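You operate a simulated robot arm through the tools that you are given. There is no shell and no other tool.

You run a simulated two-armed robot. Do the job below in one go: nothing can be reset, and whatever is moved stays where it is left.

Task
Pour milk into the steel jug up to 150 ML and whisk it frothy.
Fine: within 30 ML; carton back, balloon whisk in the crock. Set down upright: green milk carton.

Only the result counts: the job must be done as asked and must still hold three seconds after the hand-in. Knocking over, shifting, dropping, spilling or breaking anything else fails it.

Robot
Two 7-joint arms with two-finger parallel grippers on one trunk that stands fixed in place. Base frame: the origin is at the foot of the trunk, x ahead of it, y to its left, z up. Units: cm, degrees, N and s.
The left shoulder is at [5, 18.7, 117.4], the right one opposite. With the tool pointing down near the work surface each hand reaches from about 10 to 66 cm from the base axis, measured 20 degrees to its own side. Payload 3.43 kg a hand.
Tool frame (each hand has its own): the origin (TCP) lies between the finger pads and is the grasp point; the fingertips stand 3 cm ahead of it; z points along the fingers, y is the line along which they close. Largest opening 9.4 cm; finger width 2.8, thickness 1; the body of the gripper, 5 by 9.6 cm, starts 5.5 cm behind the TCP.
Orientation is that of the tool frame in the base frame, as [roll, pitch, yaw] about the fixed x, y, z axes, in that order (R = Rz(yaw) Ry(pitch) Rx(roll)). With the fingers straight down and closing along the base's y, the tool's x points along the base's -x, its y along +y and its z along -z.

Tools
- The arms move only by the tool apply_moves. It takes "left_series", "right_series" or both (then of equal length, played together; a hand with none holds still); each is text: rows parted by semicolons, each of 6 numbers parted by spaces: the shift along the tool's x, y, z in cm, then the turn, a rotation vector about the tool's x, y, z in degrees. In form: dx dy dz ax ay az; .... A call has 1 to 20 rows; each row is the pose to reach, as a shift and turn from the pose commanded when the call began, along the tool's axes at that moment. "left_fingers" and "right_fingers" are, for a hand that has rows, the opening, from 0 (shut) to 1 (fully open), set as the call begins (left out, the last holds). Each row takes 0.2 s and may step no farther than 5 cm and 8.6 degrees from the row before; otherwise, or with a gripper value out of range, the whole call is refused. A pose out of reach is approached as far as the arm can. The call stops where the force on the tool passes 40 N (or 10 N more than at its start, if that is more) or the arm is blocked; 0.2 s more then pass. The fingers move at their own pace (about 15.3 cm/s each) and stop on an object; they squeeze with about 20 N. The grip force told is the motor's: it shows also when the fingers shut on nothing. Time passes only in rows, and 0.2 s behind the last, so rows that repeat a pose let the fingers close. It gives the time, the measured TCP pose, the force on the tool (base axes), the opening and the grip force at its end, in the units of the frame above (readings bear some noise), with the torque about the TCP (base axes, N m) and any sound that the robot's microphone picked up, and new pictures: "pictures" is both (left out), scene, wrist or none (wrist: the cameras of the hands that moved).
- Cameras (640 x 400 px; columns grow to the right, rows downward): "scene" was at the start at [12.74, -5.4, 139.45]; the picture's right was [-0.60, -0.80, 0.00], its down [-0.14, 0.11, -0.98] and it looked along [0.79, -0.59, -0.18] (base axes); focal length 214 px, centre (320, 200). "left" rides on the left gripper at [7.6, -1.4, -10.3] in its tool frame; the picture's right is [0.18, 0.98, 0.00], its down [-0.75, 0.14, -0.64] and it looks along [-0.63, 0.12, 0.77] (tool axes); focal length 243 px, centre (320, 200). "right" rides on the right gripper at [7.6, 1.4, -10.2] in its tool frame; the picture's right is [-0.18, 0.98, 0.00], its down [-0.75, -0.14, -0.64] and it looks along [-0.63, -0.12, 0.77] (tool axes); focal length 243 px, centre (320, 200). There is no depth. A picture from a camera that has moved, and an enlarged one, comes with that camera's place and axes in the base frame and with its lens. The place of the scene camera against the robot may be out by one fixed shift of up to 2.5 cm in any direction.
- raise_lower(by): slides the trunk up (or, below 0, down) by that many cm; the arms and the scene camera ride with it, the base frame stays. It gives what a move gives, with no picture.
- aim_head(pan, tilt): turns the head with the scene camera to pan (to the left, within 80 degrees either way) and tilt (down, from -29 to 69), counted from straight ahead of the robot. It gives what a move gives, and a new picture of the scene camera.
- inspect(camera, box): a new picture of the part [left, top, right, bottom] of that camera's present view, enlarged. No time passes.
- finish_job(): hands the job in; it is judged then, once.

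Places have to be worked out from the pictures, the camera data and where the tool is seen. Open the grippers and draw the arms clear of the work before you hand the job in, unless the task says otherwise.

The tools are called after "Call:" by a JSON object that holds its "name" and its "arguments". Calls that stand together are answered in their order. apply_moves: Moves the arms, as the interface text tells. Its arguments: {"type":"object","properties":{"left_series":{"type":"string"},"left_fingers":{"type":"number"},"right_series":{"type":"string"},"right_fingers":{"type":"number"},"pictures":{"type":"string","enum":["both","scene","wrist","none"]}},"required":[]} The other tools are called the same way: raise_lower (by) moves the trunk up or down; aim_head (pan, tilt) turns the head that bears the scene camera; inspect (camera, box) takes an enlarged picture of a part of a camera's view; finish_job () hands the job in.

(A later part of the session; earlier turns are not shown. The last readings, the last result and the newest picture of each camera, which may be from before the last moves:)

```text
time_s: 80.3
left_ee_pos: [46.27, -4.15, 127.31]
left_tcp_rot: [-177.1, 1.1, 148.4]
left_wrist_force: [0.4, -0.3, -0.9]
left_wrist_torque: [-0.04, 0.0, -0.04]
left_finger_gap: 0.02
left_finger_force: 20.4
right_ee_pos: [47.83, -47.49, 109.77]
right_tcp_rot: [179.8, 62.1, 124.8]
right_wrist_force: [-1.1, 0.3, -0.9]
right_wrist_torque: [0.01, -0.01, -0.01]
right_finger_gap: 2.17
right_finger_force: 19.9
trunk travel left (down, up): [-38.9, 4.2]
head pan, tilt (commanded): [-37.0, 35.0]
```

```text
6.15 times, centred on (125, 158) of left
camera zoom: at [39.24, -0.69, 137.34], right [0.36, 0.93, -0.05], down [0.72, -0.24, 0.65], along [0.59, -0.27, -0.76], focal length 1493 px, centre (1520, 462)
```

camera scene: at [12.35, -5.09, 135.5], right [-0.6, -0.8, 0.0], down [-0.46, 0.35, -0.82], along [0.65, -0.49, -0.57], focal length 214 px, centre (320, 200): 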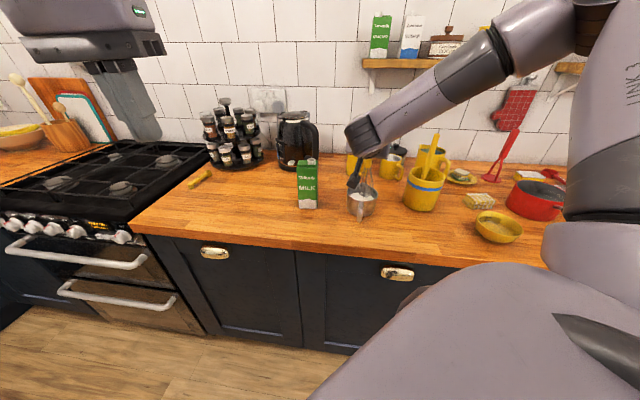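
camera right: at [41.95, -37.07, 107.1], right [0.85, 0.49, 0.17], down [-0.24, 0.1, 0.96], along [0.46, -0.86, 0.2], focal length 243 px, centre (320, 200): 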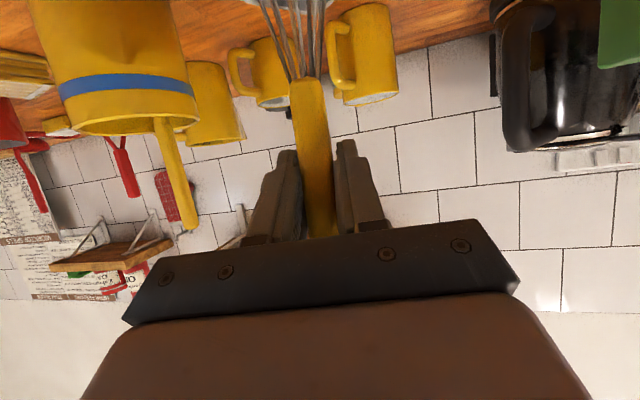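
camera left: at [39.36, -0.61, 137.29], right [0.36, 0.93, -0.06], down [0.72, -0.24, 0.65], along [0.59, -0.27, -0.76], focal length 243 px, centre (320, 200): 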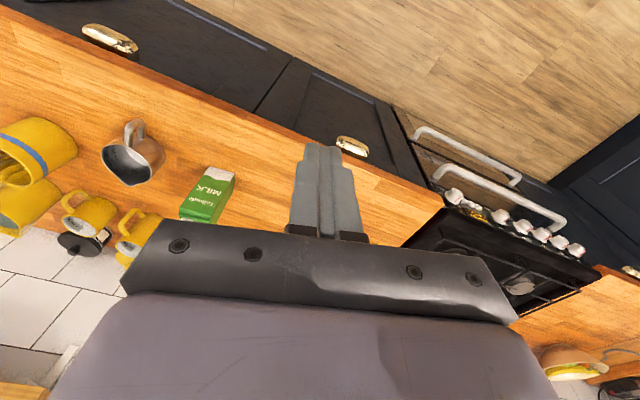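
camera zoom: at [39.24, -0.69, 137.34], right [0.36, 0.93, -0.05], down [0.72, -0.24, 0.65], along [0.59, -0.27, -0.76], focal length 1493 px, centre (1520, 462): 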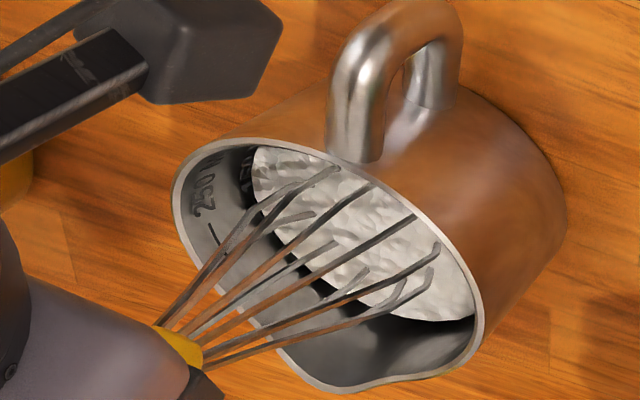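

More froth is forming; I'll keep whisking with the same strokes.

Call:
{"name": "apply_moves", "arguments": {"right_series": "-0.52 0 0.97 0 0 0; 0.52 0 -0.97 0 0 0; 0 1.1 0 0 0 0; 0 -1.1 0 0 0 0; -0.37 0.78 0.69 0 0 0; 0.37 -0.78 -0.69 0 0 0; -0.37 -0.78 0.69 0 0 0; 0.37 0.78 -0.69 0 0 0; -0.52 0 0.97 0 0 0; 0.52 0 -0.97 0 0 0; 0 1.1 0 0 0 0; 0 -1.1 0 0 0 0; -0.37 0.78 0.69 0 0 0; 0.37 -0.78 -0.69 0 0 0; -0.37 -0.78 0.69 0 0 0; 0.37 0.78 -0.69 0 0 0; -0.52 0 0.97 0 0 0; 0.52 0 -0.97 0 0 0; 0 1 0 0 0 0; 0 0 0 0 0 0", "pictures": "none"}}

Call:
{"name": "inspect", "arguments": {"camera": "left", "box": [95, 125, 155, 190]}}

Call:
{"name": "inspect", "arguments": {"camera": "scene", "box": [345, 170, 385, 210]}}

```text
time_s: 84.5
left_ee_pos: [46.3, -4.05, 127.35]
left_tcp_rot: [-177.0, 1.1, 148.4]
left_wrist_force: [-0.5, 0.5, 0.8]
left_wrist_torque: [0.0, -0.02, -0.02]
left_finger_gap: 0.0
left_finger_force: 20.6
right_ee_pos: [47.63, -47.48, 109.83]
right_tcp_rot: [179.7, 62.1, 124.7]
right_wrist_force: [0.2, 0.3, -1.0]
right_wrist_torque: [0.02, -0.03, -0.02]
right_finger_gap: 2.16
right_finger_force: 19.9
trunk travel left (down, up): [-38.9, 4.2]
head pan, tilt (commanded): [-37.0, 35.0]
```

```text
6.15 times, centred on (125, 158) of left
camera zoom: at [39.24, -0.69, 137.34], right [0.36, 0.93, -0.05], down [0.72, -0.24, 0.65], along [0.59, -0.27, -0.76], focal length 1493 px, centre (1520, 462)
```

zoom: 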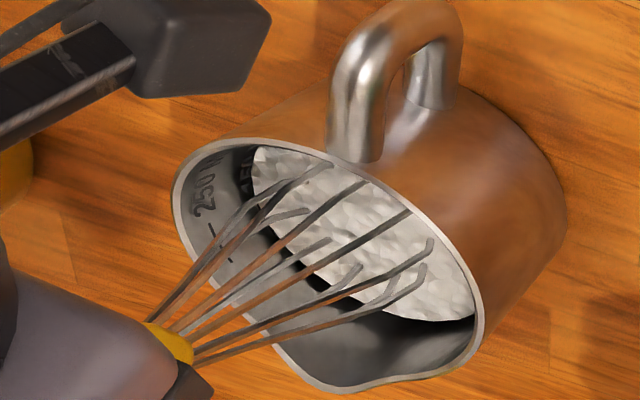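

```text
10.00 times, centred on (365, 190) of scene
camera zoom: at [12.31, -5.08, 135.51], right [-0.6, -0.8, 0.0], down [-0.46, 0.35, -0.82], along [0.65, -0.49, -0.57], focal length 2145 px, centre (-130, 300)
```

zoom: 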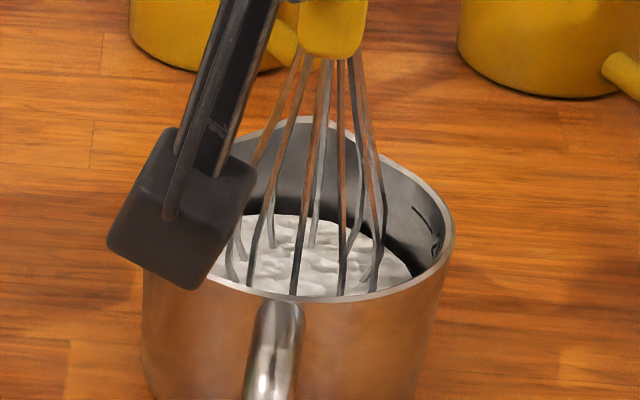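

The surface is visibly frothy. I'll do a couple more rounds to be sure it is whisked enough.

Call:
{"name": "apply_moves", "arguments": {"right_series": "-0.47 0 0.88 0 0 0; 0 1.1 0 0 0 0; 0.47 0 -0.88 0 0 0; 0 -0.9 0 0 0 0; -0.47 0 0.88 0 0 0; 0.47 0 -0.88 0 0 0; 0 1.1 0 0 0 0; 0 -0.9 0 0 0 0; -0.37 0.78 0.69 0 0 0; 0.37 -0.6 -0.69 0 0 0; -0.37 -0.6 0.69 0 0 0; 0.37 0.78 -0.69 0 0 0; -0.47 0 0.88 0 0 0; 0.47 0 -0.88 0 0 0; 0 1.1 0 0 0 0; 0 -0.9 0 0 0 0; -0.37 0.78 0.69 0 0 0; 0.37 -0.6 -0.69 0 0 0; 0 1 0 0 0 0; 0 0.15 0 0 0 0", "pictures": "none"}}

Call:
{"name": "apply_moves", "arguments": {"right_series": "-0.47 0 0.88 0 0 0; 0 1 0 0 0 0; 0.47 0 -0.88 0 0 0; 0 -1 0 0 0 0; -0.47 0 0.88 0 0 0; 0.47 0 -0.88 0 0 0; 0 1 0 0 0 0; 0 -1 0 0 0 0; -0.37 0.7 0.69 0 0 0; 0.37 -0.7 -0.69 0 0 0; -0.37 -0.7 0.69 0 0 0; 0.37 0.7 -0.69 0 0 0; -0.47 0 0.88 0 0 0; 0.47 0 -0.88 0 0 0; 0 1 0 0 0 0; 0 -1 0 0 0 0; -0.37 0.7 0.69 0 0 0; 0.37 -0.7 -0.69 0 0 0; 0 1 0 0 0 0; 0 0 0 0 0 0", "pictures": "none"}}

Call:
{"name": "inspect", "arguments": {"camera": "left", "box": [95, 125, 155, 190]}}

Call:
{"name": "inspect", "arguments": {"camera": "scene", "box": [345, 170, 385, 210]}}

```text
time_s: 88.7
left_ee_pos: [46.29, -4.22, 127.19]
left_tcp_rot: [-177.0, 1.0, 148.4]
left_wrist_force: [0.1, 0.3, -0.3]
left_wrist_torque: [0.03, -0.03, 0.01]
left_finger_gap: 0.01
left_finger_force: 19.7
right_ee_pos: [48.02, -47.63, 109.7]
right_tcp_rot: [179.8, 62.1, 124.9]
right_wrist_force: [0.1, 0.8, -0.6]
right_wrist_torque: [0.01, 0.06, 0.01]
right_finger_gap: 2.19
right_finger_force: 19.8
trunk travel left (down, up): [-38.9, 4.2]
head pan, tilt (commanded): [-37.0, 35.0]
```

```text
time_s: 92.9
left_ee_pos: [46.42, -4.11, 127.23]
left_tcp_rot: [-177.1, 1.0, 148.3]
left_wrist_force: [0.8, -0.4, 0.6]
left_wrist_torque: [-0.02, -0.02, -0.03]
left_finger_gap: 0.0
left_finger_force: 19.7
right_ee_pos: [48.23, -47.27, 109.88]
right_tcp_rot: [179.8, 62.0, 125.0]
right_wrist_force: [0.9, 0.4, -1.0]
right_wrist_torque: [0.02, 0.03, -0.01]
right_finger_gap: 2.18
right_finger_force: 20.0
trunk travel left (down, up): [-38.9, 4.2]
head pan, tilt (commanded): [-37.0, 35.0]
```

```text
6.15 times, centred on (125, 158) of left
camera zoom: at [39.22, -0.73, 137.35], right [0.36, 0.93, -0.05], down [0.72, -0.24, 0.65], along [0.59, -0.27, -0.76], focal length 1493 px, centre (1520, 462)
```

zoom: 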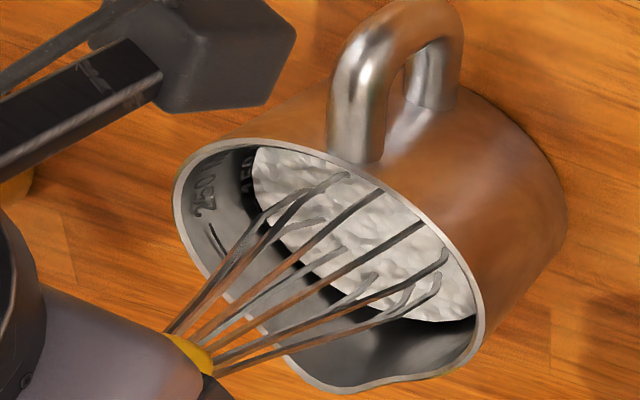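

```text
10.00 times, centred on (365, 190) of scene
camera zoom: at [12.29, -5.11, 135.51], right [-0.6, -0.8, 0.0], down [-0.46, 0.35, -0.82], along [0.65, -0.49, -0.57], focal length 2145 px, centre (-130, 300)
```

zoom: 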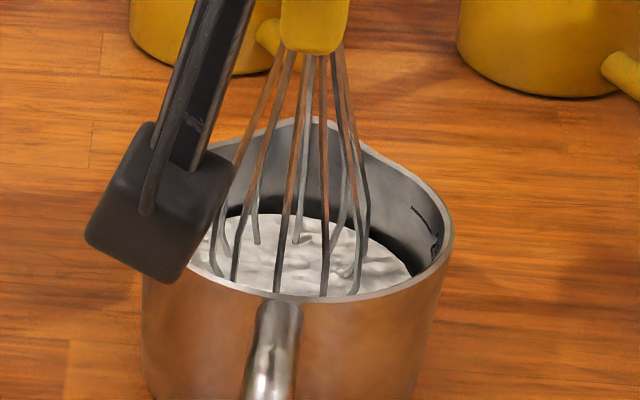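

The foam texture looks established; one more round for margin.

Call:
{"name": "apply_moves", "arguments": {"right_series": "-0.47 -0.2 0.88 0 0 0; 0.47 -0.2 -0.88 0 0 0; 0 0.8 0 0 0 0; 0 -1.2 0 0 0 0; -0.37 0.5 0.69 0 0 0; 0.37 -0.9 -0.69 0 0 0; -0.37 -0.9 0.69 0 0 0; 0.37 0.5 -0.69 0 0 0; -0.47 -0.2 0.88 0 0 0; 0.47 -0.2 -0.88 0 0 0; 0 0.8 0 0 0 0; 0 -1.2 0 0 0 0; -0.37 0.5 0.69 0 0 0; 0.37 -0.9 -0.69 0 0 0; -0.37 -0.9 0.69 0 0 0; 0.37 0.5 -0.69 0 0 0; -0.47 -0.2 0.88 0 0 0; 0.47 -0.2 -0.88 0 0 0; 0 -0.2 0 0 0 0; 0 -0.2 0 0 0 0", "pictures": "none"}}

Call:
{"name": "inspect", "arguments": {"camera": "scene", "box": [345, 170, 385, 210]}}

```text
time_s: 97.1
left_ee_pos: [46.35, -4.13, 127.22]
left_tcp_rot: [-177.1, 1.2, 148.4]
left_wrist_force: [0.0, -0.2, -0.6]
left_wrist_torque: [0.01, 0.03, 0.01]
left_finger_gap: 0.0
left_finger_force: 20.1
right_ee_pos: [48.1, -47.36, 109.93]
right_tcp_rot: [179.9, 62.1, 125.0]
right_wrist_force: [-1.1, -0.2, -1.1]
right_wrist_torque: [0.02, 0.01, -0.01]
right_finger_gap: 2.16
right_finger_force: 19.7
trunk travel left (down, up): [-38.9, 4.2]
head pan, tilt (commanded): [-37.0, 35.0]
```

```text
10.00 times, centred on (365, 190) of scene
camera zoom: at [12.34, -5.06, 135.5], right [-0.6, -0.8, 0.0], down [-0.46, 0.34, -0.82], along [0.65, -0.49, -0.57], focal length 2145 px, centre (-130, 300)
```

zoom: 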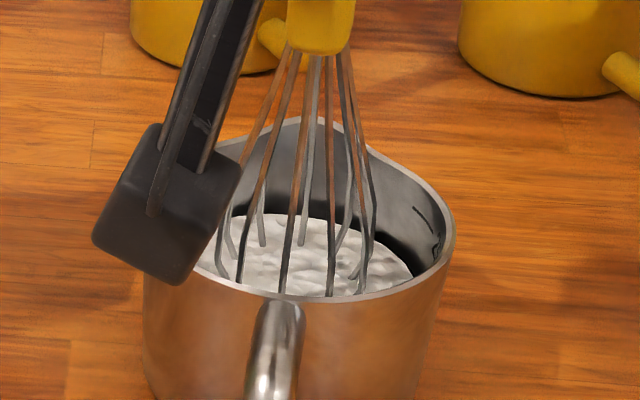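

The milk is frothy and the jug unmoved. I'll lift the whisk out, pausing inside the rim to drip, then rise clear.

Call:
{"name": "apply_moves", "arguments": {"right_series": "-0.88 0 -0.47 0 0 0; -1.77 0 -0.94 0 0 0; -2.65 0 -1.41 0 0 0; -3.09 0 -1.64 0 0 0; -3.09 0 -1.64 0 0 0; -3.09 0 -1.64 0 0 0; -3.09 0 -1.64 0 0 0; -3.09 0 -1.64 0 0 0; -4.42 0 -2.35 0 0 0; -6.18 0 -3.28 0 0 0; -7.95 0 -4.22 0 0 0; -9.71 0 -5.16 0 0 0; -11.48 0 -6.1 0 0 0; -11.48 0 -6.1 0 0 0", "pictures": "both"}}

Call:
{"name": "inspect", "arguments": {"camera": "scene", "box": [320, 110, 420, 230]}}

Call:
{"name": "inspect", "arguments": {"camera": "left", "box": [40, 100, 180, 220]}}

```text
time_s: 100.1
left_ee_pos: [46.44, -4.17, 127.3]
left_tcp_rot: [-177.1, 1.0, 148.4]
left_wrist_force: [0.7, 0.2, 0.2]
left_wrist_torque: [0.02, 0.0, 0.0]
left_finger_gap: 0.0
left_finger_force: 19.9
right_ee_pos: [47.85, -47.38, 122.84]
right_tcp_rot: [179.8, 62.1, 124.9]
right_wrist_force: [0.2, -0.6, -0.3]
right_wrist_torque: [-0.01, 0.03, 0.0]
right_finger_gap: 2.18
right_finger_force: 20.0
trunk travel left (down, up): [-38.9, 4.2]
head pan, tilt (commanded): [-37.0, 35.0]
camera scene: at [12.37, -5.1, 135.49], right [-0.6, -0.8, 0.0], down [-0.46, 0.35, -0.82], along [0.65, -0.49, -0.57], focal length 214 px, centre (320, 200)
camera right: at [41.67, -36.25, 120.86], right [0.85, 0.49, 0.16], down [-0.24, 0.09, 0.97], along [0.46, -0.86, 0.2], focal length 243 px, centre (320, 200)
```

scene: 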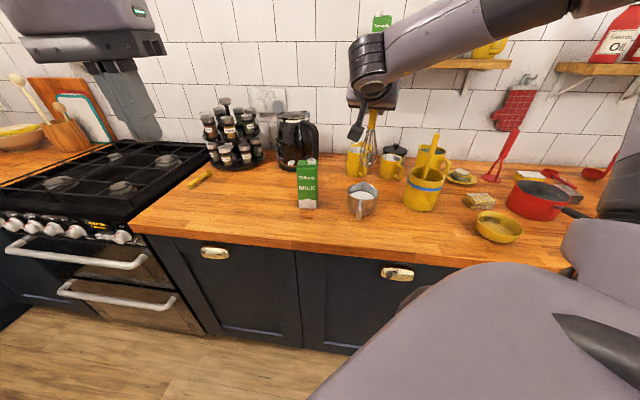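
right: 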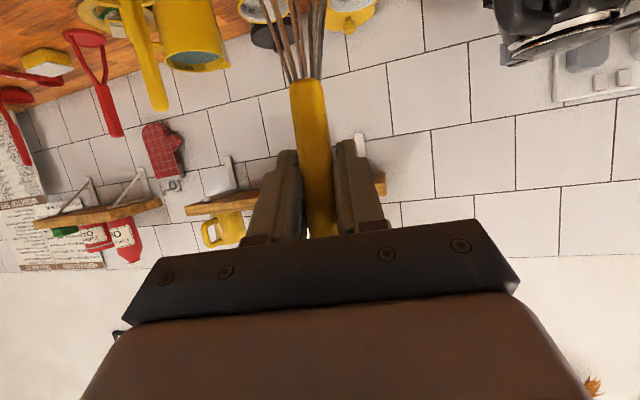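

```text
3.33 times, centred on (370, 170) of scene
camera zoom: at [12.37, -5.1, 135.49], right [-0.6, -0.8, 0.0], down [-0.46, 0.35, -0.82], along [0.65, -0.49, -0.57], focal length 715 px, centre (153, 300)
```

zoom: 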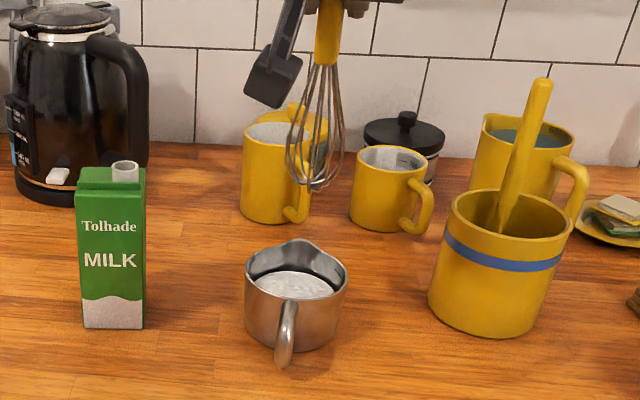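

```text
3.33 times, centred on (110, 160) of left
camera zoom: at [39.3, -0.72, 137.32], right [0.36, 0.93, -0.05], down [0.72, -0.24, 0.65], along [0.59, -0.27, -0.76], focal length 809 px, centre (1020, 333)
```

zoom: 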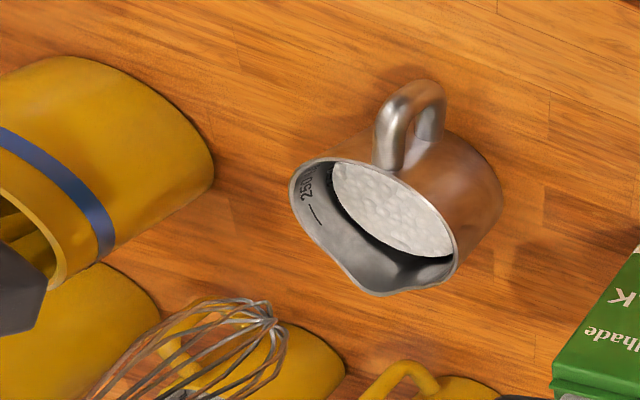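

The milk is frothy in the jug. Now I carry the whisk back along the same path to above the crock, restoring the original 40° pitch on the way.

Call:
{"name": "apply_moves", "arguments": {"right_series": "-0.7 -2.59 1.31 0 3 0; -1.4 -5.18 2.63 0 6 0; -2.1 -7.77 3.94 0 9 0; -2.79 -10.35 5.26 0 12 0; -3.49 -12.94 6.57 0 12 0; -4.19 -15.53 7.89 0 12 0; -4.89 -18.12 9.2 0 12 0; -4.89 -18.12 9.2 0 12 0", "pictures": "both"}}

Call:
{"name": "inspect", "arguments": {"camera": "scene", "box": [395, 100, 475, 215]}}

Call:
{"name": "inspect", "arguments": {"camera": "left", "box": [0, 120, 110, 230]}}

```text
time_s: 101.9
left_ee_pos: [46.39, -4.17, 127.21]
left_tcp_rot: [-177.2, 1.2, 148.4]
left_wrist_force: [0.3, -0.4, -0.1]
left_wrist_torque: [-0.03, -0.01, -0.01]
left_finger_gap: 0.0
left_finger_force: 20.0
right_ee_pos: [38.86, -66.29, 122.99]
right_tcp_rot: [179.8, 50.1, 125.0]
right_wrist_force: [0.3, -0.3, -1.3]
right_wrist_torque: [0.0, 0.01, 0.0]
right_finger_gap: 2.2
right_finger_force: 19.9
trunk travel left (down, up): [-38.9, 4.2]
head pan, tilt (commanded): [-37.0, 35.0]
camera scene: at [12.37, -5.08, 135.49], right [-0.6, -0.8, 0.0], down [-0.46, 0.35, -0.82], along [0.65, -0.49, -0.57], focal length 214 px, centre (320, 200)
camera right: at [32.59, -55.02, 123.78], right [0.87, 0.47, 0.14], down [-0.12, -0.07, 0.99], along [0.47, -0.88, -0.01], focal length 243 px, centre (320, 200)
```

scene: 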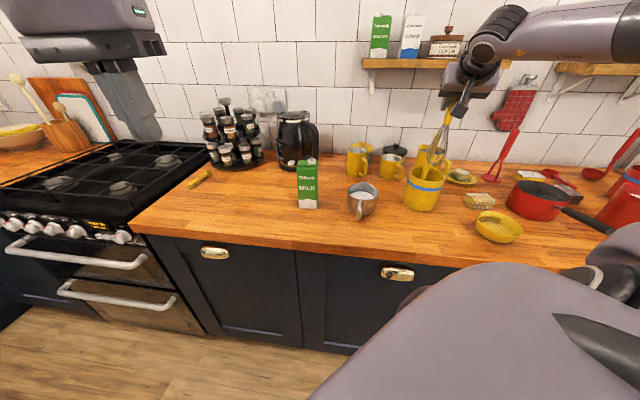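
right: 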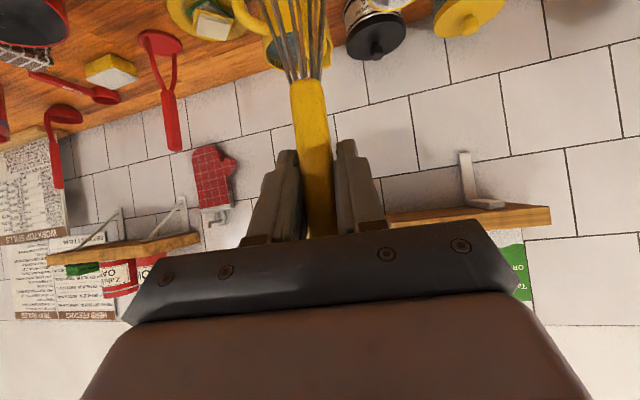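

```text
3.48 times, centred on (435, 158) of scene
camera zoom: at [12.37, -5.08, 135.49], right [-0.6, -0.8, 0.0], down [-0.46, 0.35, -0.82], along [0.65, -0.49, -0.57], focal length 746 px, centre (-80, 348)
```

zoom: 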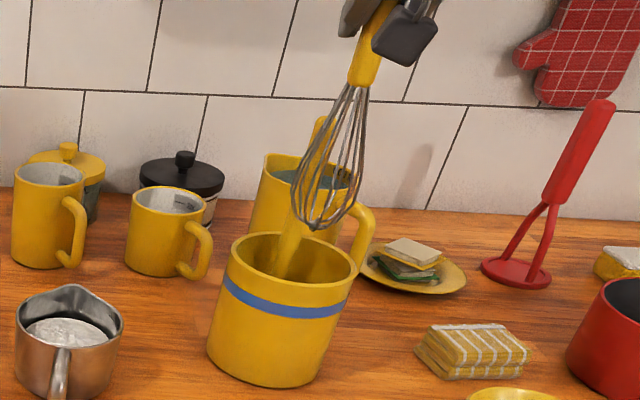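

```text
3.64 times, centred on (55, 175) of left
camera zoom: at [39.3, -0.7, 137.32], right [0.36, 0.93, -0.05], down [0.72, -0.24, 0.65], along [0.59, -0.27, -0.76], focal length 882 px, centre (1284, 291)
```

zoom: 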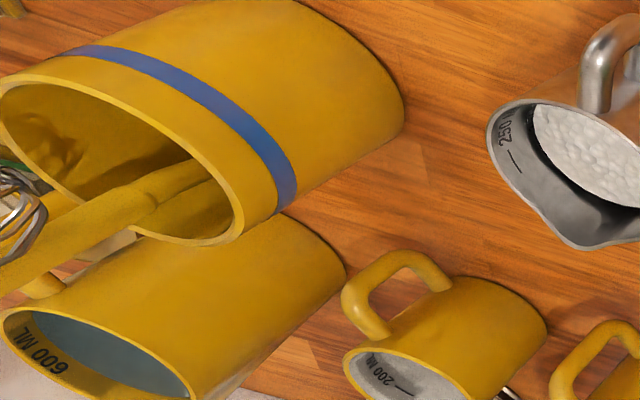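

Compared with the removal picture the whisk is about 0.6 cm to the right and slightly high, so I'll correct that offset before lowering.

Call:
{"name": "apply_moves", "arguments": {"right_series": "0.12 0.3 0 0 0 0; 0.25 0.6 0.01 0 0 0; 0.25 0.6 0.01 0 0 0", "pictures": "none"}}

Call:
{"name": "inspect", "arguments": {"camera": "scene", "box": [395, 100, 475, 215]}}

Call:
{"name": "inspect", "arguments": {"camera": "left", "box": [0, 120, 110, 230]}}

```text
time_s: 102.7
left_ee_pos: [46.4, -4.15, 127.16]
left_tcp_rot: [-177.0, 1.0, 148.4]
left_wrist_force: [0.6, -0.6, -0.9]
left_wrist_torque: [0.0, 0.01, 0.01]
left_finger_gap: 0.02
left_finger_force: 19.9
right_ee_pos: [39.47, -65.84, 122.82]
right_tcp_rot: [180.0, 50.1, 124.9]
right_wrist_force: [0.0, 0.2, -0.9]
right_wrist_torque: [-0.04, 0.01, 0.0]
right_finger_gap: 2.15
right_finger_force: 19.9
trunk travel left (down, up): [-38.9, 4.2]
head pan, tilt (commanded): [-37.0, 35.0]
```

```text
3.48 times, centred on (435, 158) of scene
camera zoom: at [12.36, -5.09, 135.5], right [-0.6, -0.8, 0.0], down [-0.46, 0.35, -0.82], along [0.65, -0.49, -0.57], focal length 746 px, centre (-80, 348)
```

zoom: 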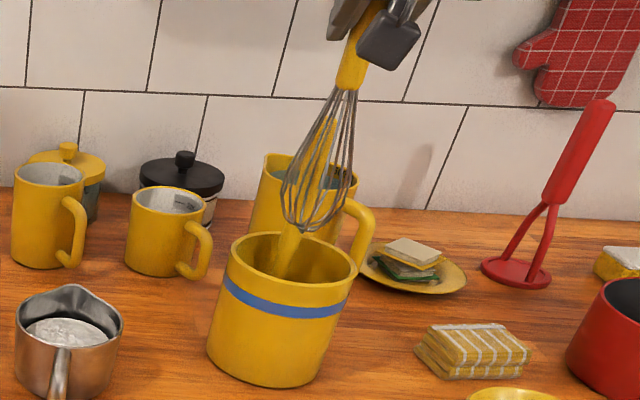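

```text
3.64 times, centred on (55, 175) of left
camera zoom: at [39.29, -0.71, 137.32], right [0.36, 0.93, -0.05], down [0.72, -0.24, 0.65], along [0.59, -0.27, -0.76], focal length 882 px, centre (1284, 291)
```

zoom: 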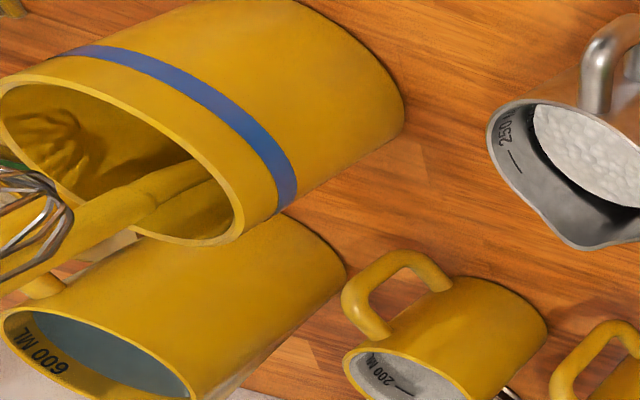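

Slightly overshot; I'll shift back 0.22 cm and then lower the first 5 cm in small steps, watching the force.

Call:
{"name": "apply_moves", "arguments": {"right_series": "0 -0.22 0 0 0 0; 1.15 -0.22 0.96 0 0 0; 2.3 -0.22 1.93 0 0 0; 3.45 -0.22 2.89 0 0 0; 3.83 -0.22 3.22 0 0 0; 3.83 -0.22 3.22 0 0 0", "pictures": "wrist"}}

Call:
{"name": "inspect", "arguments": {"camera": "scene", "box": [395, 100, 475, 215]}}

Call:
{"name": "inspect", "arguments": {"camera": "left", "box": [0, 120, 110, 230]}}

```text
time_s: 104.1
left_ee_pos: [46.42, -4.15, 127.25]
left_tcp_rot: [-177.0, 1.1, 148.4]
left_wrist_force: [-1.0, -0.3, 1.2]
left_wrist_torque: [0.05, 0.03, 0.0]
left_finger_gap: 0.0
left_finger_force: 19.4
right_ee_pos: [39.24, -66.05, 117.55]
right_tcp_rot: [179.9, 50.0, 124.9]
right_wrist_force: [-0.3, -0.3, -1.6]
right_wrist_torque: [-0.01, 0.0, 0.0]
right_finger_gap: 2.17
right_finger_force: 20.3
trunk travel left (down, up): [-38.9, 4.2]
head pan, tilt (commanded): [-37.0, 35.0]
camera right: at [32.99, -54.83, 118.32], right [0.87, 0.47, 0.14], down [-0.12, -0.07, 0.99], along [0.47, -0.88, -0.01], focal length 243 px, centre (320, 200)
```

right: 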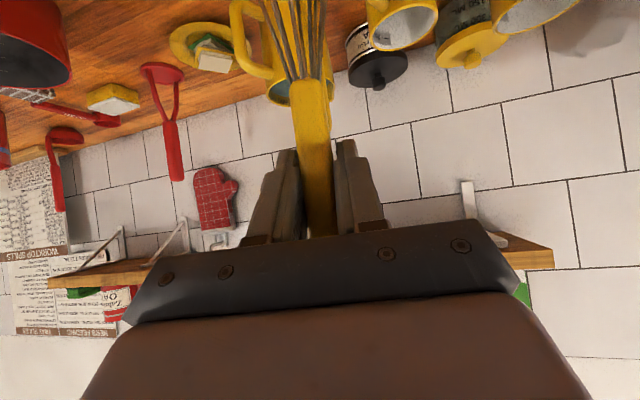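

```text
3.48 times, centred on (435, 158) of scene
camera zoom: at [12.36, -5.1, 135.49], right [-0.6, -0.8, 0.0], down [-0.46, 0.35, -0.82], along [0.65, -0.49, -0.57], focal length 746 px, centre (-80, 348)
```

zoom: 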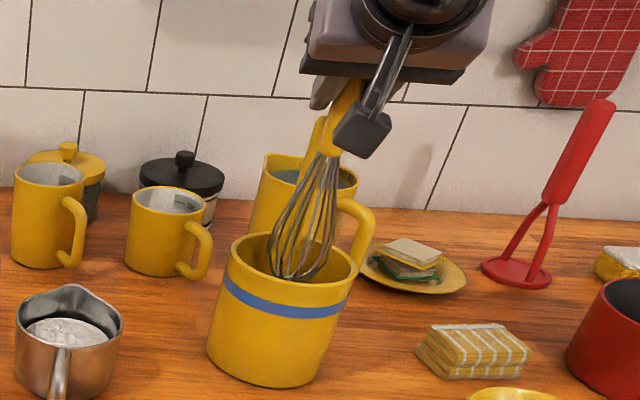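

```text
3.64 times, centred on (55, 175) of left
camera zoom: at [39.29, -0.71, 137.32], right [0.36, 0.93, -0.05], down [0.72, -0.24, 0.65], along [0.59, -0.27, -0.76], focal length 882 px, centre (1284, 291)
```

zoom: 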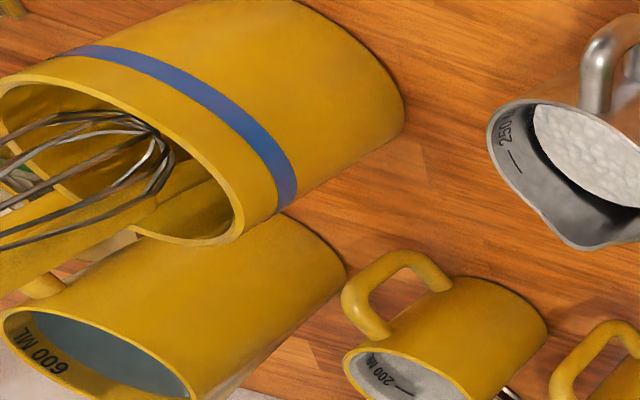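

The whisk is entering the crock's opening without contact. I'll continue down 4 cm.

Call:
{"name": "apply_moves", "arguments": {"right_series": "0.77 0 0.64 0 0 0; 1.53 0 1.29 0 0 0; 2.3 0 1.93 0 0 0; 3.06 0 2.57 0 0 0; 3.06 0 2.57 0 0 0", "pictures": "none"}}

Call:
{"name": "inspect", "arguments": {"camera": "scene", "box": [395, 100, 475, 215]}}

Call:
{"name": "inspect", "arguments": {"camera": "left", "box": [0, 120, 110, 230]}}

```text
time_s: 105.3
left_ee_pos: [46.46, -4.15, 127.25]
left_tcp_rot: [-177.1, 1.1, 148.4]
left_wrist_force: [-0.7, 0.2, -0.5]
left_wrist_torque: [0.0, 0.03, 0.0]
left_finger_gap: 0.0
left_finger_force: 20.0
right_ee_pos: [39.26, -65.96, 113.61]
right_tcp_rot: [179.9, 50.0, 125.1]
right_wrist_force: [-0.1, 0.3, -0.1]
right_wrist_torque: [0.01, 0.01, 0.02]
right_finger_gap: 2.2
right_finger_force: 20.4
trunk travel left (down, up): [-38.9, 4.2]
head pan, tilt (commanded): [-37.0, 35.0]
```

```text
3.48 times, centred on (435, 158) of scene
camera zoom: at [12.35, -5.09, 135.5], right [-0.6, -0.8, 0.0], down [-0.46, 0.35, -0.82], along [0.65, -0.49, -0.57], focal length 746 px, centre (-80, 348)
```

zoom: 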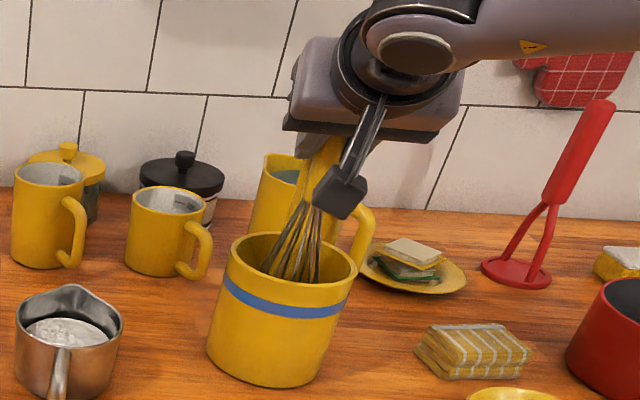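

```text
3.64 times, centred on (55, 175) of left
camera zoom: at [39.29, -0.71, 137.32], right [0.36, 0.93, -0.05], down [0.72, -0.24, 0.65], along [0.59, -0.27, -0.76], focal length 882 px, centre (1284, 291)
```

zoom: 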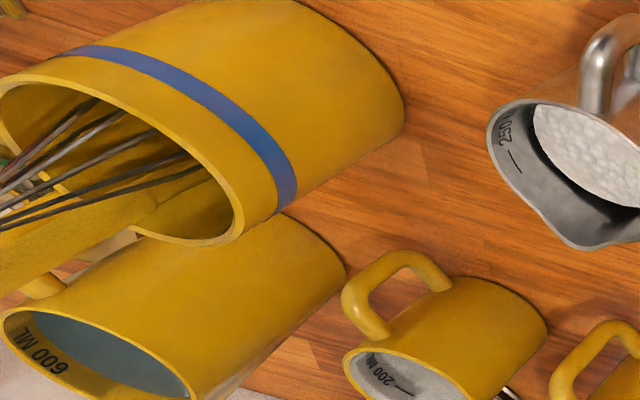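

No contact, crock unmoved. Another 3.4 cm down, then slow steps to touch bottom.

Call:
{"name": "apply_moves", "arguments": {"right_series": "0.77 0 0.64 0 0 0; 1.53 0 1.29 0 0 0; 2.3 0 1.93 0 0 0; 2.6 0 2.19 0 0 0; 2.6 0 2.19 0 0 0", "pictures": "none"}}

Call:
{"name": "inspect", "arguments": {"camera": "left", "box": [0, 120, 110, 230]}}

```text
time_s: 106.5
left_ee_pos: [46.48, -4.13, 127.22]
left_tcp_rot: [-177.1, 1.1, 148.4]
left_wrist_force: [0.8, -0.1, 0.1]
left_wrist_torque: [-0.01, -0.02, -0.01]
left_finger_gap: 0.0
left_finger_force: 20.0
right_ee_pos: [39.27, -65.95, 110.13]
right_tcp_rot: [179.9, 50.1, 124.9]
right_wrist_force: [0.0, 0.2, -0.5]
right_wrist_torque: [-0.01, 0.01, -0.02]
right_finger_gap: 2.18
right_finger_force: 20.5
trunk travel left (down, up): [-38.9, 4.2]
head pan, tilt (commanded): [-37.0, 35.0]
```

```text
3.64 times, centred on (55, 175) of left
camera zoom: at [39.29, -0.71, 137.32], right [0.36, 0.93, -0.05], down [0.72, -0.24, 0.65], along [0.59, -0.27, -0.76], focal length 882 px, centre (1284, 291)
```

zoom: 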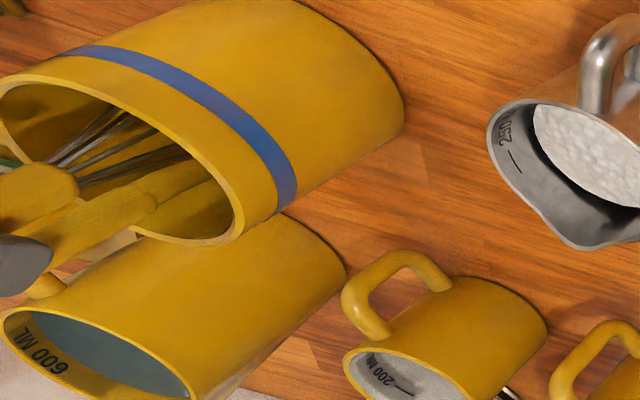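

The whisk is almost at its original depth (z=110.1 vs 109.65). I'll lower in 0.2 cm steps until it touches.

Call:
{"name": "apply_moves", "arguments": {"right_series": "0.15 0 0.13 0 0 0; 0.31 0 0.26 0 0 0; 0.38 0 0.32 0 0 0; 0.38 0 0.32 0 0 0", "pictures": "none"}}

```text
time_s: 107.5
left_ee_pos: [46.38, -4.27, 127.24]
left_tcp_rot: [-177.1, 1.1, 148.4]
left_wrist_force: [-0.2, 0.0, -0.6]
left_wrist_torque: [0.01, -0.01, -0.02]
left_finger_gap: 0.0
left_finger_force: 20.1
right_ee_pos: [39.34, -65.94, 109.81]
right_tcp_rot: [180.0, 50.1, 125.0]
right_wrist_force: [0.0, 0.1, -0.1]
right_wrist_torque: [-0.02, 0.03, 0.03]
right_finger_gap: 2.21
right_finger_force: 20.0
trunk travel left (down, up): [-38.9, 4.2]
head pan, tilt (commanded): [-37.0, 35.0]
```

Still no clear contact; lowering another 0.4 cm gently.

Call:
{"name": "apply_moves", "arguments": {"right_series": "0.15 0 0.13 0 0 0; 0.31 0 0.26 0 0 0; 0.31 0 0.26 0 0 0", "pictures": "none"}}

```text
time_s: 108.3
left_ee_pos: [46.31, -4.04, 127.43]
left_tcp_rot: [-177.1, 1.1, 148.4]
left_wrist_force: [0.4, -0.5, 0.0]
left_wrist_torque: [0.01, 0.0, 0.0]
left_finger_gap: 0.0
left_finger_force: 20.3
right_ee_pos: [39.43, -65.93, 109.66]
right_tcp_rot: [180.0, 50.3, 124.9]
right_wrist_force: [-1.5, 1.3, 8.6]
right_wrist_torque: [0.03, 0.19, -0.01]
right_finger_gap: 2.19
right_finger_force: 20.0
trunk travel left (down, up): [-38.9, 4.2]
head pan, tilt (commanded): [-37.0, 35.0]
```

Touchdown at +8.6 N. I'll relieve the pressure slightly and open the fingers partway to let the whisk settle.

Call:
{"name": "apply_moves", "arguments": {"right_series": "-0.19 0 -0.16 0 0 0; -0.19 0 -0.16 0 0 0", "pictures": "none"}}

Call:
{"name": "apply_moves", "arguments": {"right_series": "0 0 0 0 0 0; 0 0 0 0 0 0; 0 0 0 0 0 0; 0 0 0 0 0 0", "right_fingers": 0.6, "pictures": "both"}}

Call:
{"name": "inspect", "arguments": {"camera": "left", "box": [0, 120, 110, 230]}}

Call:
{"name": "inspect", "arguments": {"camera": "scene", "box": [395, 100, 475, 215]}}

```text
time_s: 108.9
left_ee_pos: [46.4, -4.1, 127.27]
left_tcp_rot: [-177.2, 1.1, 148.4]
left_wrist_force: [0.1, -1.0, -0.4]
left_wrist_torque: [0.03, -0.01, 0.0]
left_finger_gap: 0.0
left_finger_force: 20.4
right_ee_pos: [39.44, -66.03, 109.63]
right_tcp_rot: [179.9, 50.1, 125.0]
right_wrist_force: [-0.4, -0.5, 4.0]
right_wrist_torque: [-0.09, 0.13, 0.0]
right_finger_gap: 2.16
right_finger_force: 20.1
trunk travel left (down, up): [-38.9, 4.2]
head pan, tilt (commanded): [-37.0, 35.0]
```

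```text
time_s: 109.9
left_ee_pos: [46.35, -4.15, 127.28]
left_tcp_rot: [-177.1, 1.1, 148.4]
left_wrist_force: [-0.2, 0.3, -0.2]
left_wrist_torque: [0.01, -0.02, -0.05]
left_finger_gap: 0.0
left_finger_force: 19.9
right_ee_pos: [39.47, -65.98, 109.6]
right_tcp_rot: [179.9, 50.1, 125.0]
right_wrist_force: [0.2, -0.1, -0.1]
right_wrist_torque: [-0.03, 0.0, -0.02]
right_finger_gap: 5.63
right_finger_force: 0.1
trunk travel left (down, up): [-38.9, 4.2]
head pan, tilt (commanded): [-37.0, 35.0]
camera scene: at [12.35, -5.09, 135.5], right [-0.6, -0.8, 0.0], down [-0.46, 0.35, -0.82], along [0.65, -0.49, -0.57], focal length 214 px, centre (320, 200)
camera right: at [33.22, -54.76, 110.29], right [0.87, 0.47, 0.14], down [-0.12, -0.07, 0.99], along [0.47, -0.88, -0.01], focal length 243 px, centre (320, 200)
```

scene: 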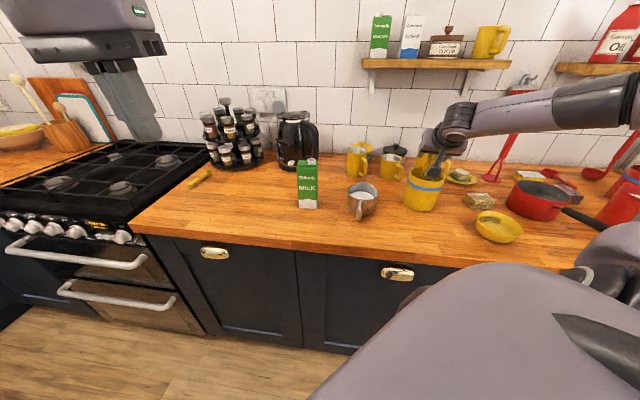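
right: 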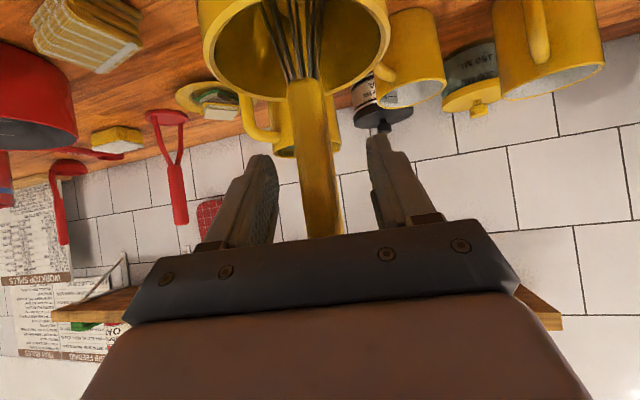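

```text
3.64 times, centred on (55, 175) of left
camera zoom: at [39.29, -0.71, 137.32], right [0.36, 0.93, -0.05], down [0.72, -0.24, 0.65], along [0.59, -0.27, -0.76], focal length 882 px, centre (1284, 291)
```

zoom: 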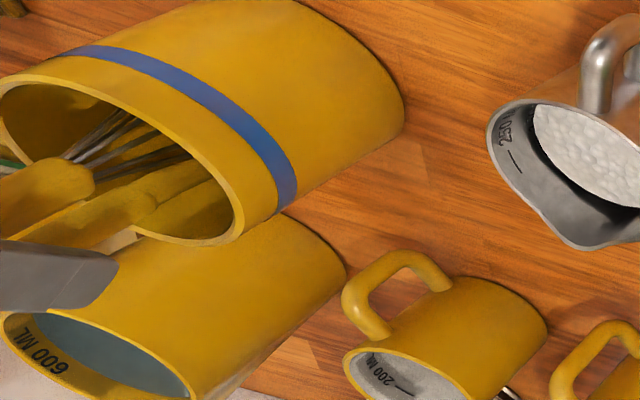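

```text
3.48 times, centred on (435, 158) of scene
camera zoom: at [12.35, -5.09, 135.5], right [-0.6, -0.8, 0.0], down [-0.46, 0.35, -0.82], along [0.65, -0.49, -0.57], focal length 746 px, centre (-80, 348)
```

zoom: 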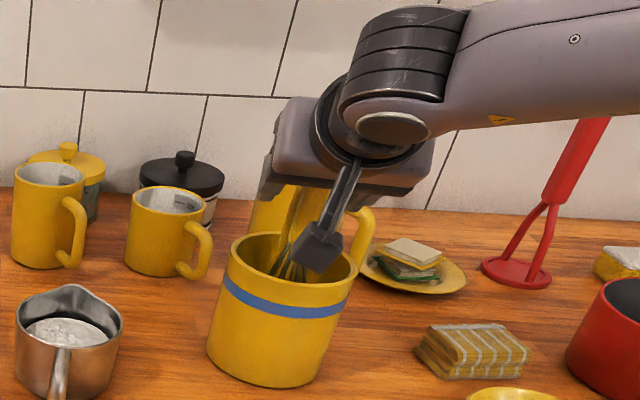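

The whisk settled in the crock between the open fingers. I'll open fully and back straight out.

Call:
{"name": "apply_moves", "arguments": {"right_series": "0 0 0 0 0 0; 0 0 0 0 0 0; 0.64 0 -0.77 0 0 0; 1.93 0 -2.3 0 0 0; 3.54 0 -4.21 0 0 0; 5.46 0 -6.51 0 0 0; 7.72 0 -9.19 0 0 0; 7.72 0 -9.19 0 0 0", "right_fingers": 1, "pictures": "both"}}

Call:
{"name": "inspect", "arguments": {"camera": "right", "box": [230, 0, 430, 230]}}

Call:
{"name": "inspect", "arguments": {"camera": "scene", "box": [395, 125, 465, 215]}}

```text
time_s: 111.7
left_ee_pos: [46.45, -4.18, 127.32]
left_tcp_rot: [-177.0, 1.1, 148.3]
left_wrist_force: [0.1, 0.4, -0.4]
left_wrist_torque: [-0.01, 0.02, -0.03]
left_finger_gap: 0.0
left_finger_force: 20.3
right_ee_pos: [32.28, -56.31, 109.38]
right_tcp_rot: [180.0, 50.1, 124.9]
right_wrist_force: [-0.2, -0.1, 0.2]
right_wrist_torque: [0.0, 0.01, 0.02]
right_finger_gap: 9.4
right_finger_force: 0.1
trunk travel left (down, up): [-38.9, 4.2]
head pan, tilt (commanded): [-37.0, 35.0]
camera scene: at [12.36, -5.11, 135.49], right [-0.6, -0.8, 0.0], down [-0.46, 0.35, -0.82], along [0.65, -0.49, -0.57], focal length 214 px, centre (320, 200)
camera right: at [26.06, -45.08, 110.08], right [0.87, 0.47, 0.14], down [-0.12, -0.07, 0.99], along [0.47, -0.88, -0.01], focal length 243 px, centre (320, 200)
```

scene: 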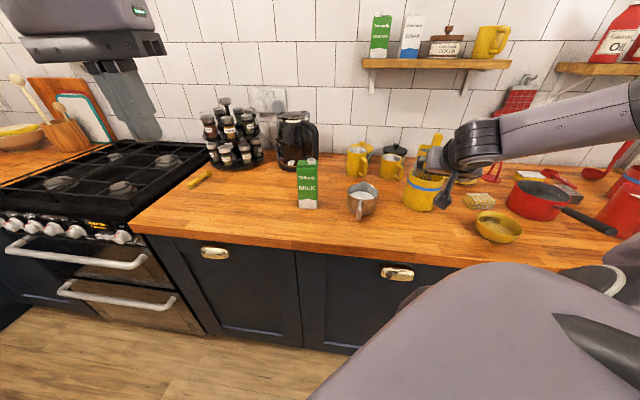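
right: 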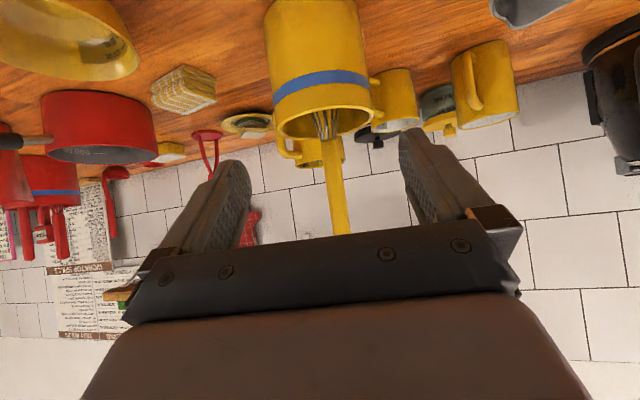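

```text
1.74 times, centred on (330, 115) of right
camera zoom: at [26.06, -45.08, 110.08], right [0.87, 0.47, 0.14], down [-0.12, -0.07, 0.99], along [0.47, -0.88, -0.01], focal length 422 px, centre (303, 348)
```

zoom: 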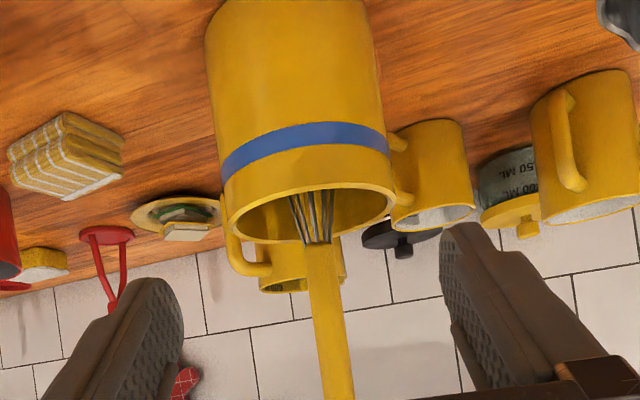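

```text
4.44 times, centred on (430, 170) of scene
camera zoom: at [12.36, -5.11, 135.49], right [-0.6, -0.8, 0.0], down [-0.46, 0.35, -0.82], along [0.65, -0.49, -0.57], focal length 953 px, centre (-169, 333)
```

zoom: 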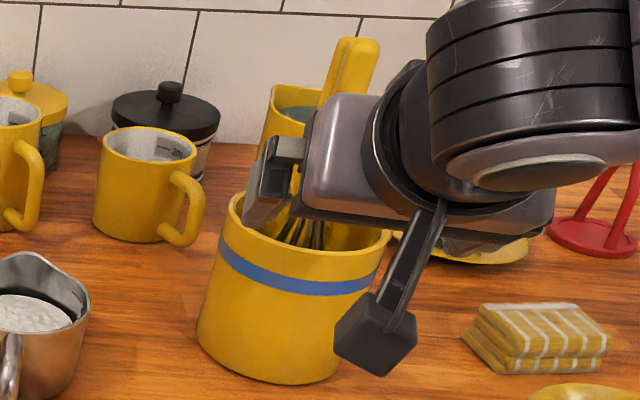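

The whisk stands in the crock with the other utensil as before. I'll raise and withdraw the right hand, and open and draw back the left hand too.

Call:
{"name": "apply_moves", "arguments": {"right_series": "-1.53 0 -1.29 0 0 0; -4.6 0 -3.86 0 0 0; -7.66 0 -6.43 0 0 0; -9.19 0 -7.72 0 0 0; -7.9 0 -9.25 0 0 0; -6.62 0 -10.78 0 0 0; -6.62 0 -10.78 0 0 0", "left_series": "2 1.15 -0.2 0 0 0; 4 2.3 -0.4 0 0 0; 6 3.45 -0.6 0 0 0; 8 4.6 -0.8 0 0 0; 10 5.75 -1 0 0 0; 11.7 6.86 -1 0 0 0; 11.7 6.86 -1 0 0 0", "left_fingers": 1, "right_fingers": 1, "pictures": "both"}}

Call:
{"name": "inspect", "arguments": {"camera": "scene", "box": [280, 130, 470, 240]}}

Call:
{"name": "inspect", "arguments": {"camera": "scene", "box": [345, 170, 385, 220]}}

```text
time_s: 113.3
left_ee_pos: [39.91, 7.84, 127.74]
left_tcp_rot: [-177.2, 1.0, 148.2]
left_wrist_force: [0.6, -0.3, -0.1]
left_wrist_torque: [0.04, 0.02, -0.03]
left_finger_gap: 9.4
left_finger_force: 0.0
right_ee_pos: [29.92, -52.83, 121.46]
right_tcp_rot: [180.0, 50.1, 125.0]
right_wrist_force: [-0.4, -0.3, 0.4]
right_wrist_torque: [0.0, 0.02, 0.0]
right_finger_gap: 9.37
right_finger_force: 0.1
trunk travel left (down, up): [-38.9, 4.2]
head pan, tilt (commanded): [-37.0, 35.0]
camera scene: at [12.36, -5.11, 135.49], right [-0.6, -0.8, 0.0], down [-0.46, 0.35, -0.82], along [0.65, -0.49, -0.57], focal length 214 px, centre (320, 200)
camera right: at [23.75, -41.59, 122.12], right [0.87, 0.47, 0.14], down [-0.12, -0.07, 0.99], along [0.47, -0.88, -0.01], focal length 243 px, centre (320, 200)
camera left: at [32.84, 11.21, 137.89], right [0.36, 0.93, -0.05], down [0.72, -0.24, 0.65], along [0.59, -0.27, -0.76], focal length 243 px, centre (320, 200)
```

scene: 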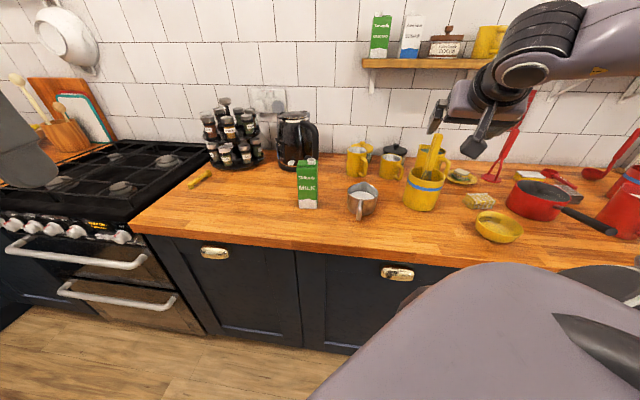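
right: 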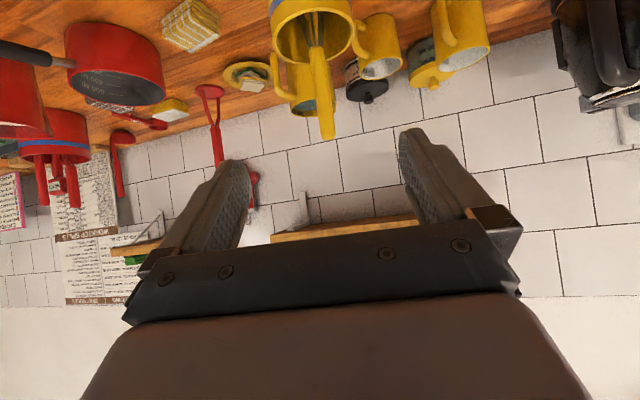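
left: 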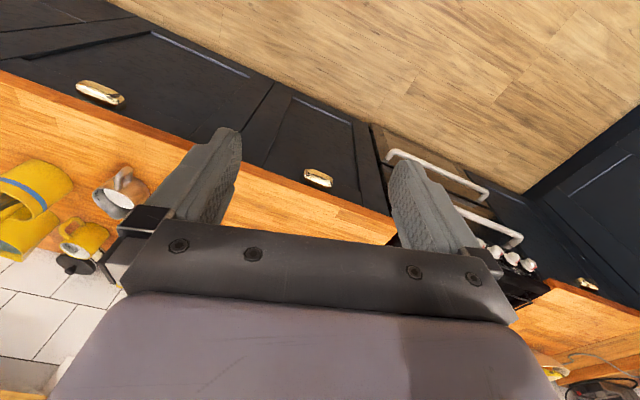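

```text
3.37 times, centred on (375, 185) of scene
camera zoom: at [12.36, -5.11, 135.49], right [-0.6, -0.8, 0.0], down [-0.46, 0.35, -0.82], along [0.65, -0.49, -0.57], focal length 722 px, centre (135, 250)
```

zoom: 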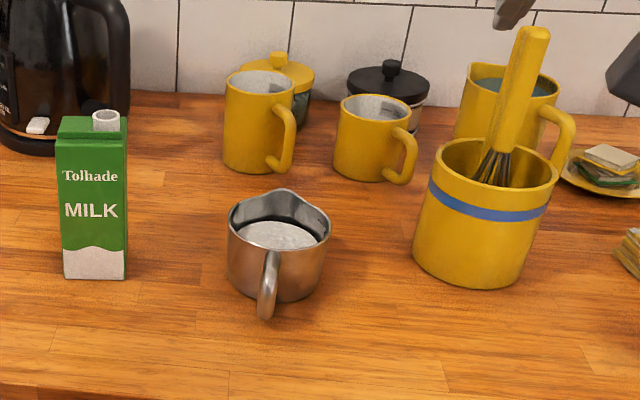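

```text
8.00 times, centred on (365, 195) of scene
camera zoom: at [12.36, -5.11, 135.49], right [-0.6, -0.8, 0.0], down [-0.46, 0.35, -0.82], along [0.65, -0.49, -0.57], focal length 1716 px, centre (-40, 240)
```

zoom: 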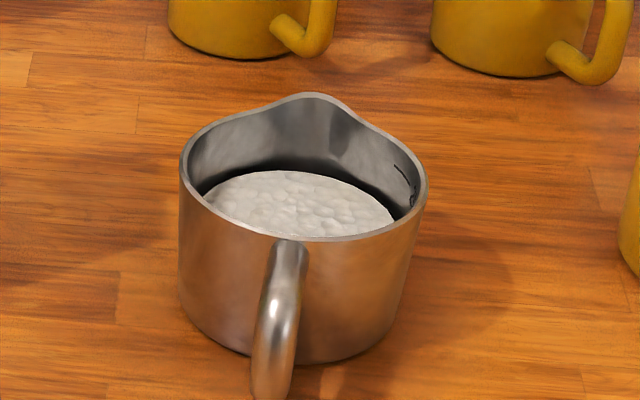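

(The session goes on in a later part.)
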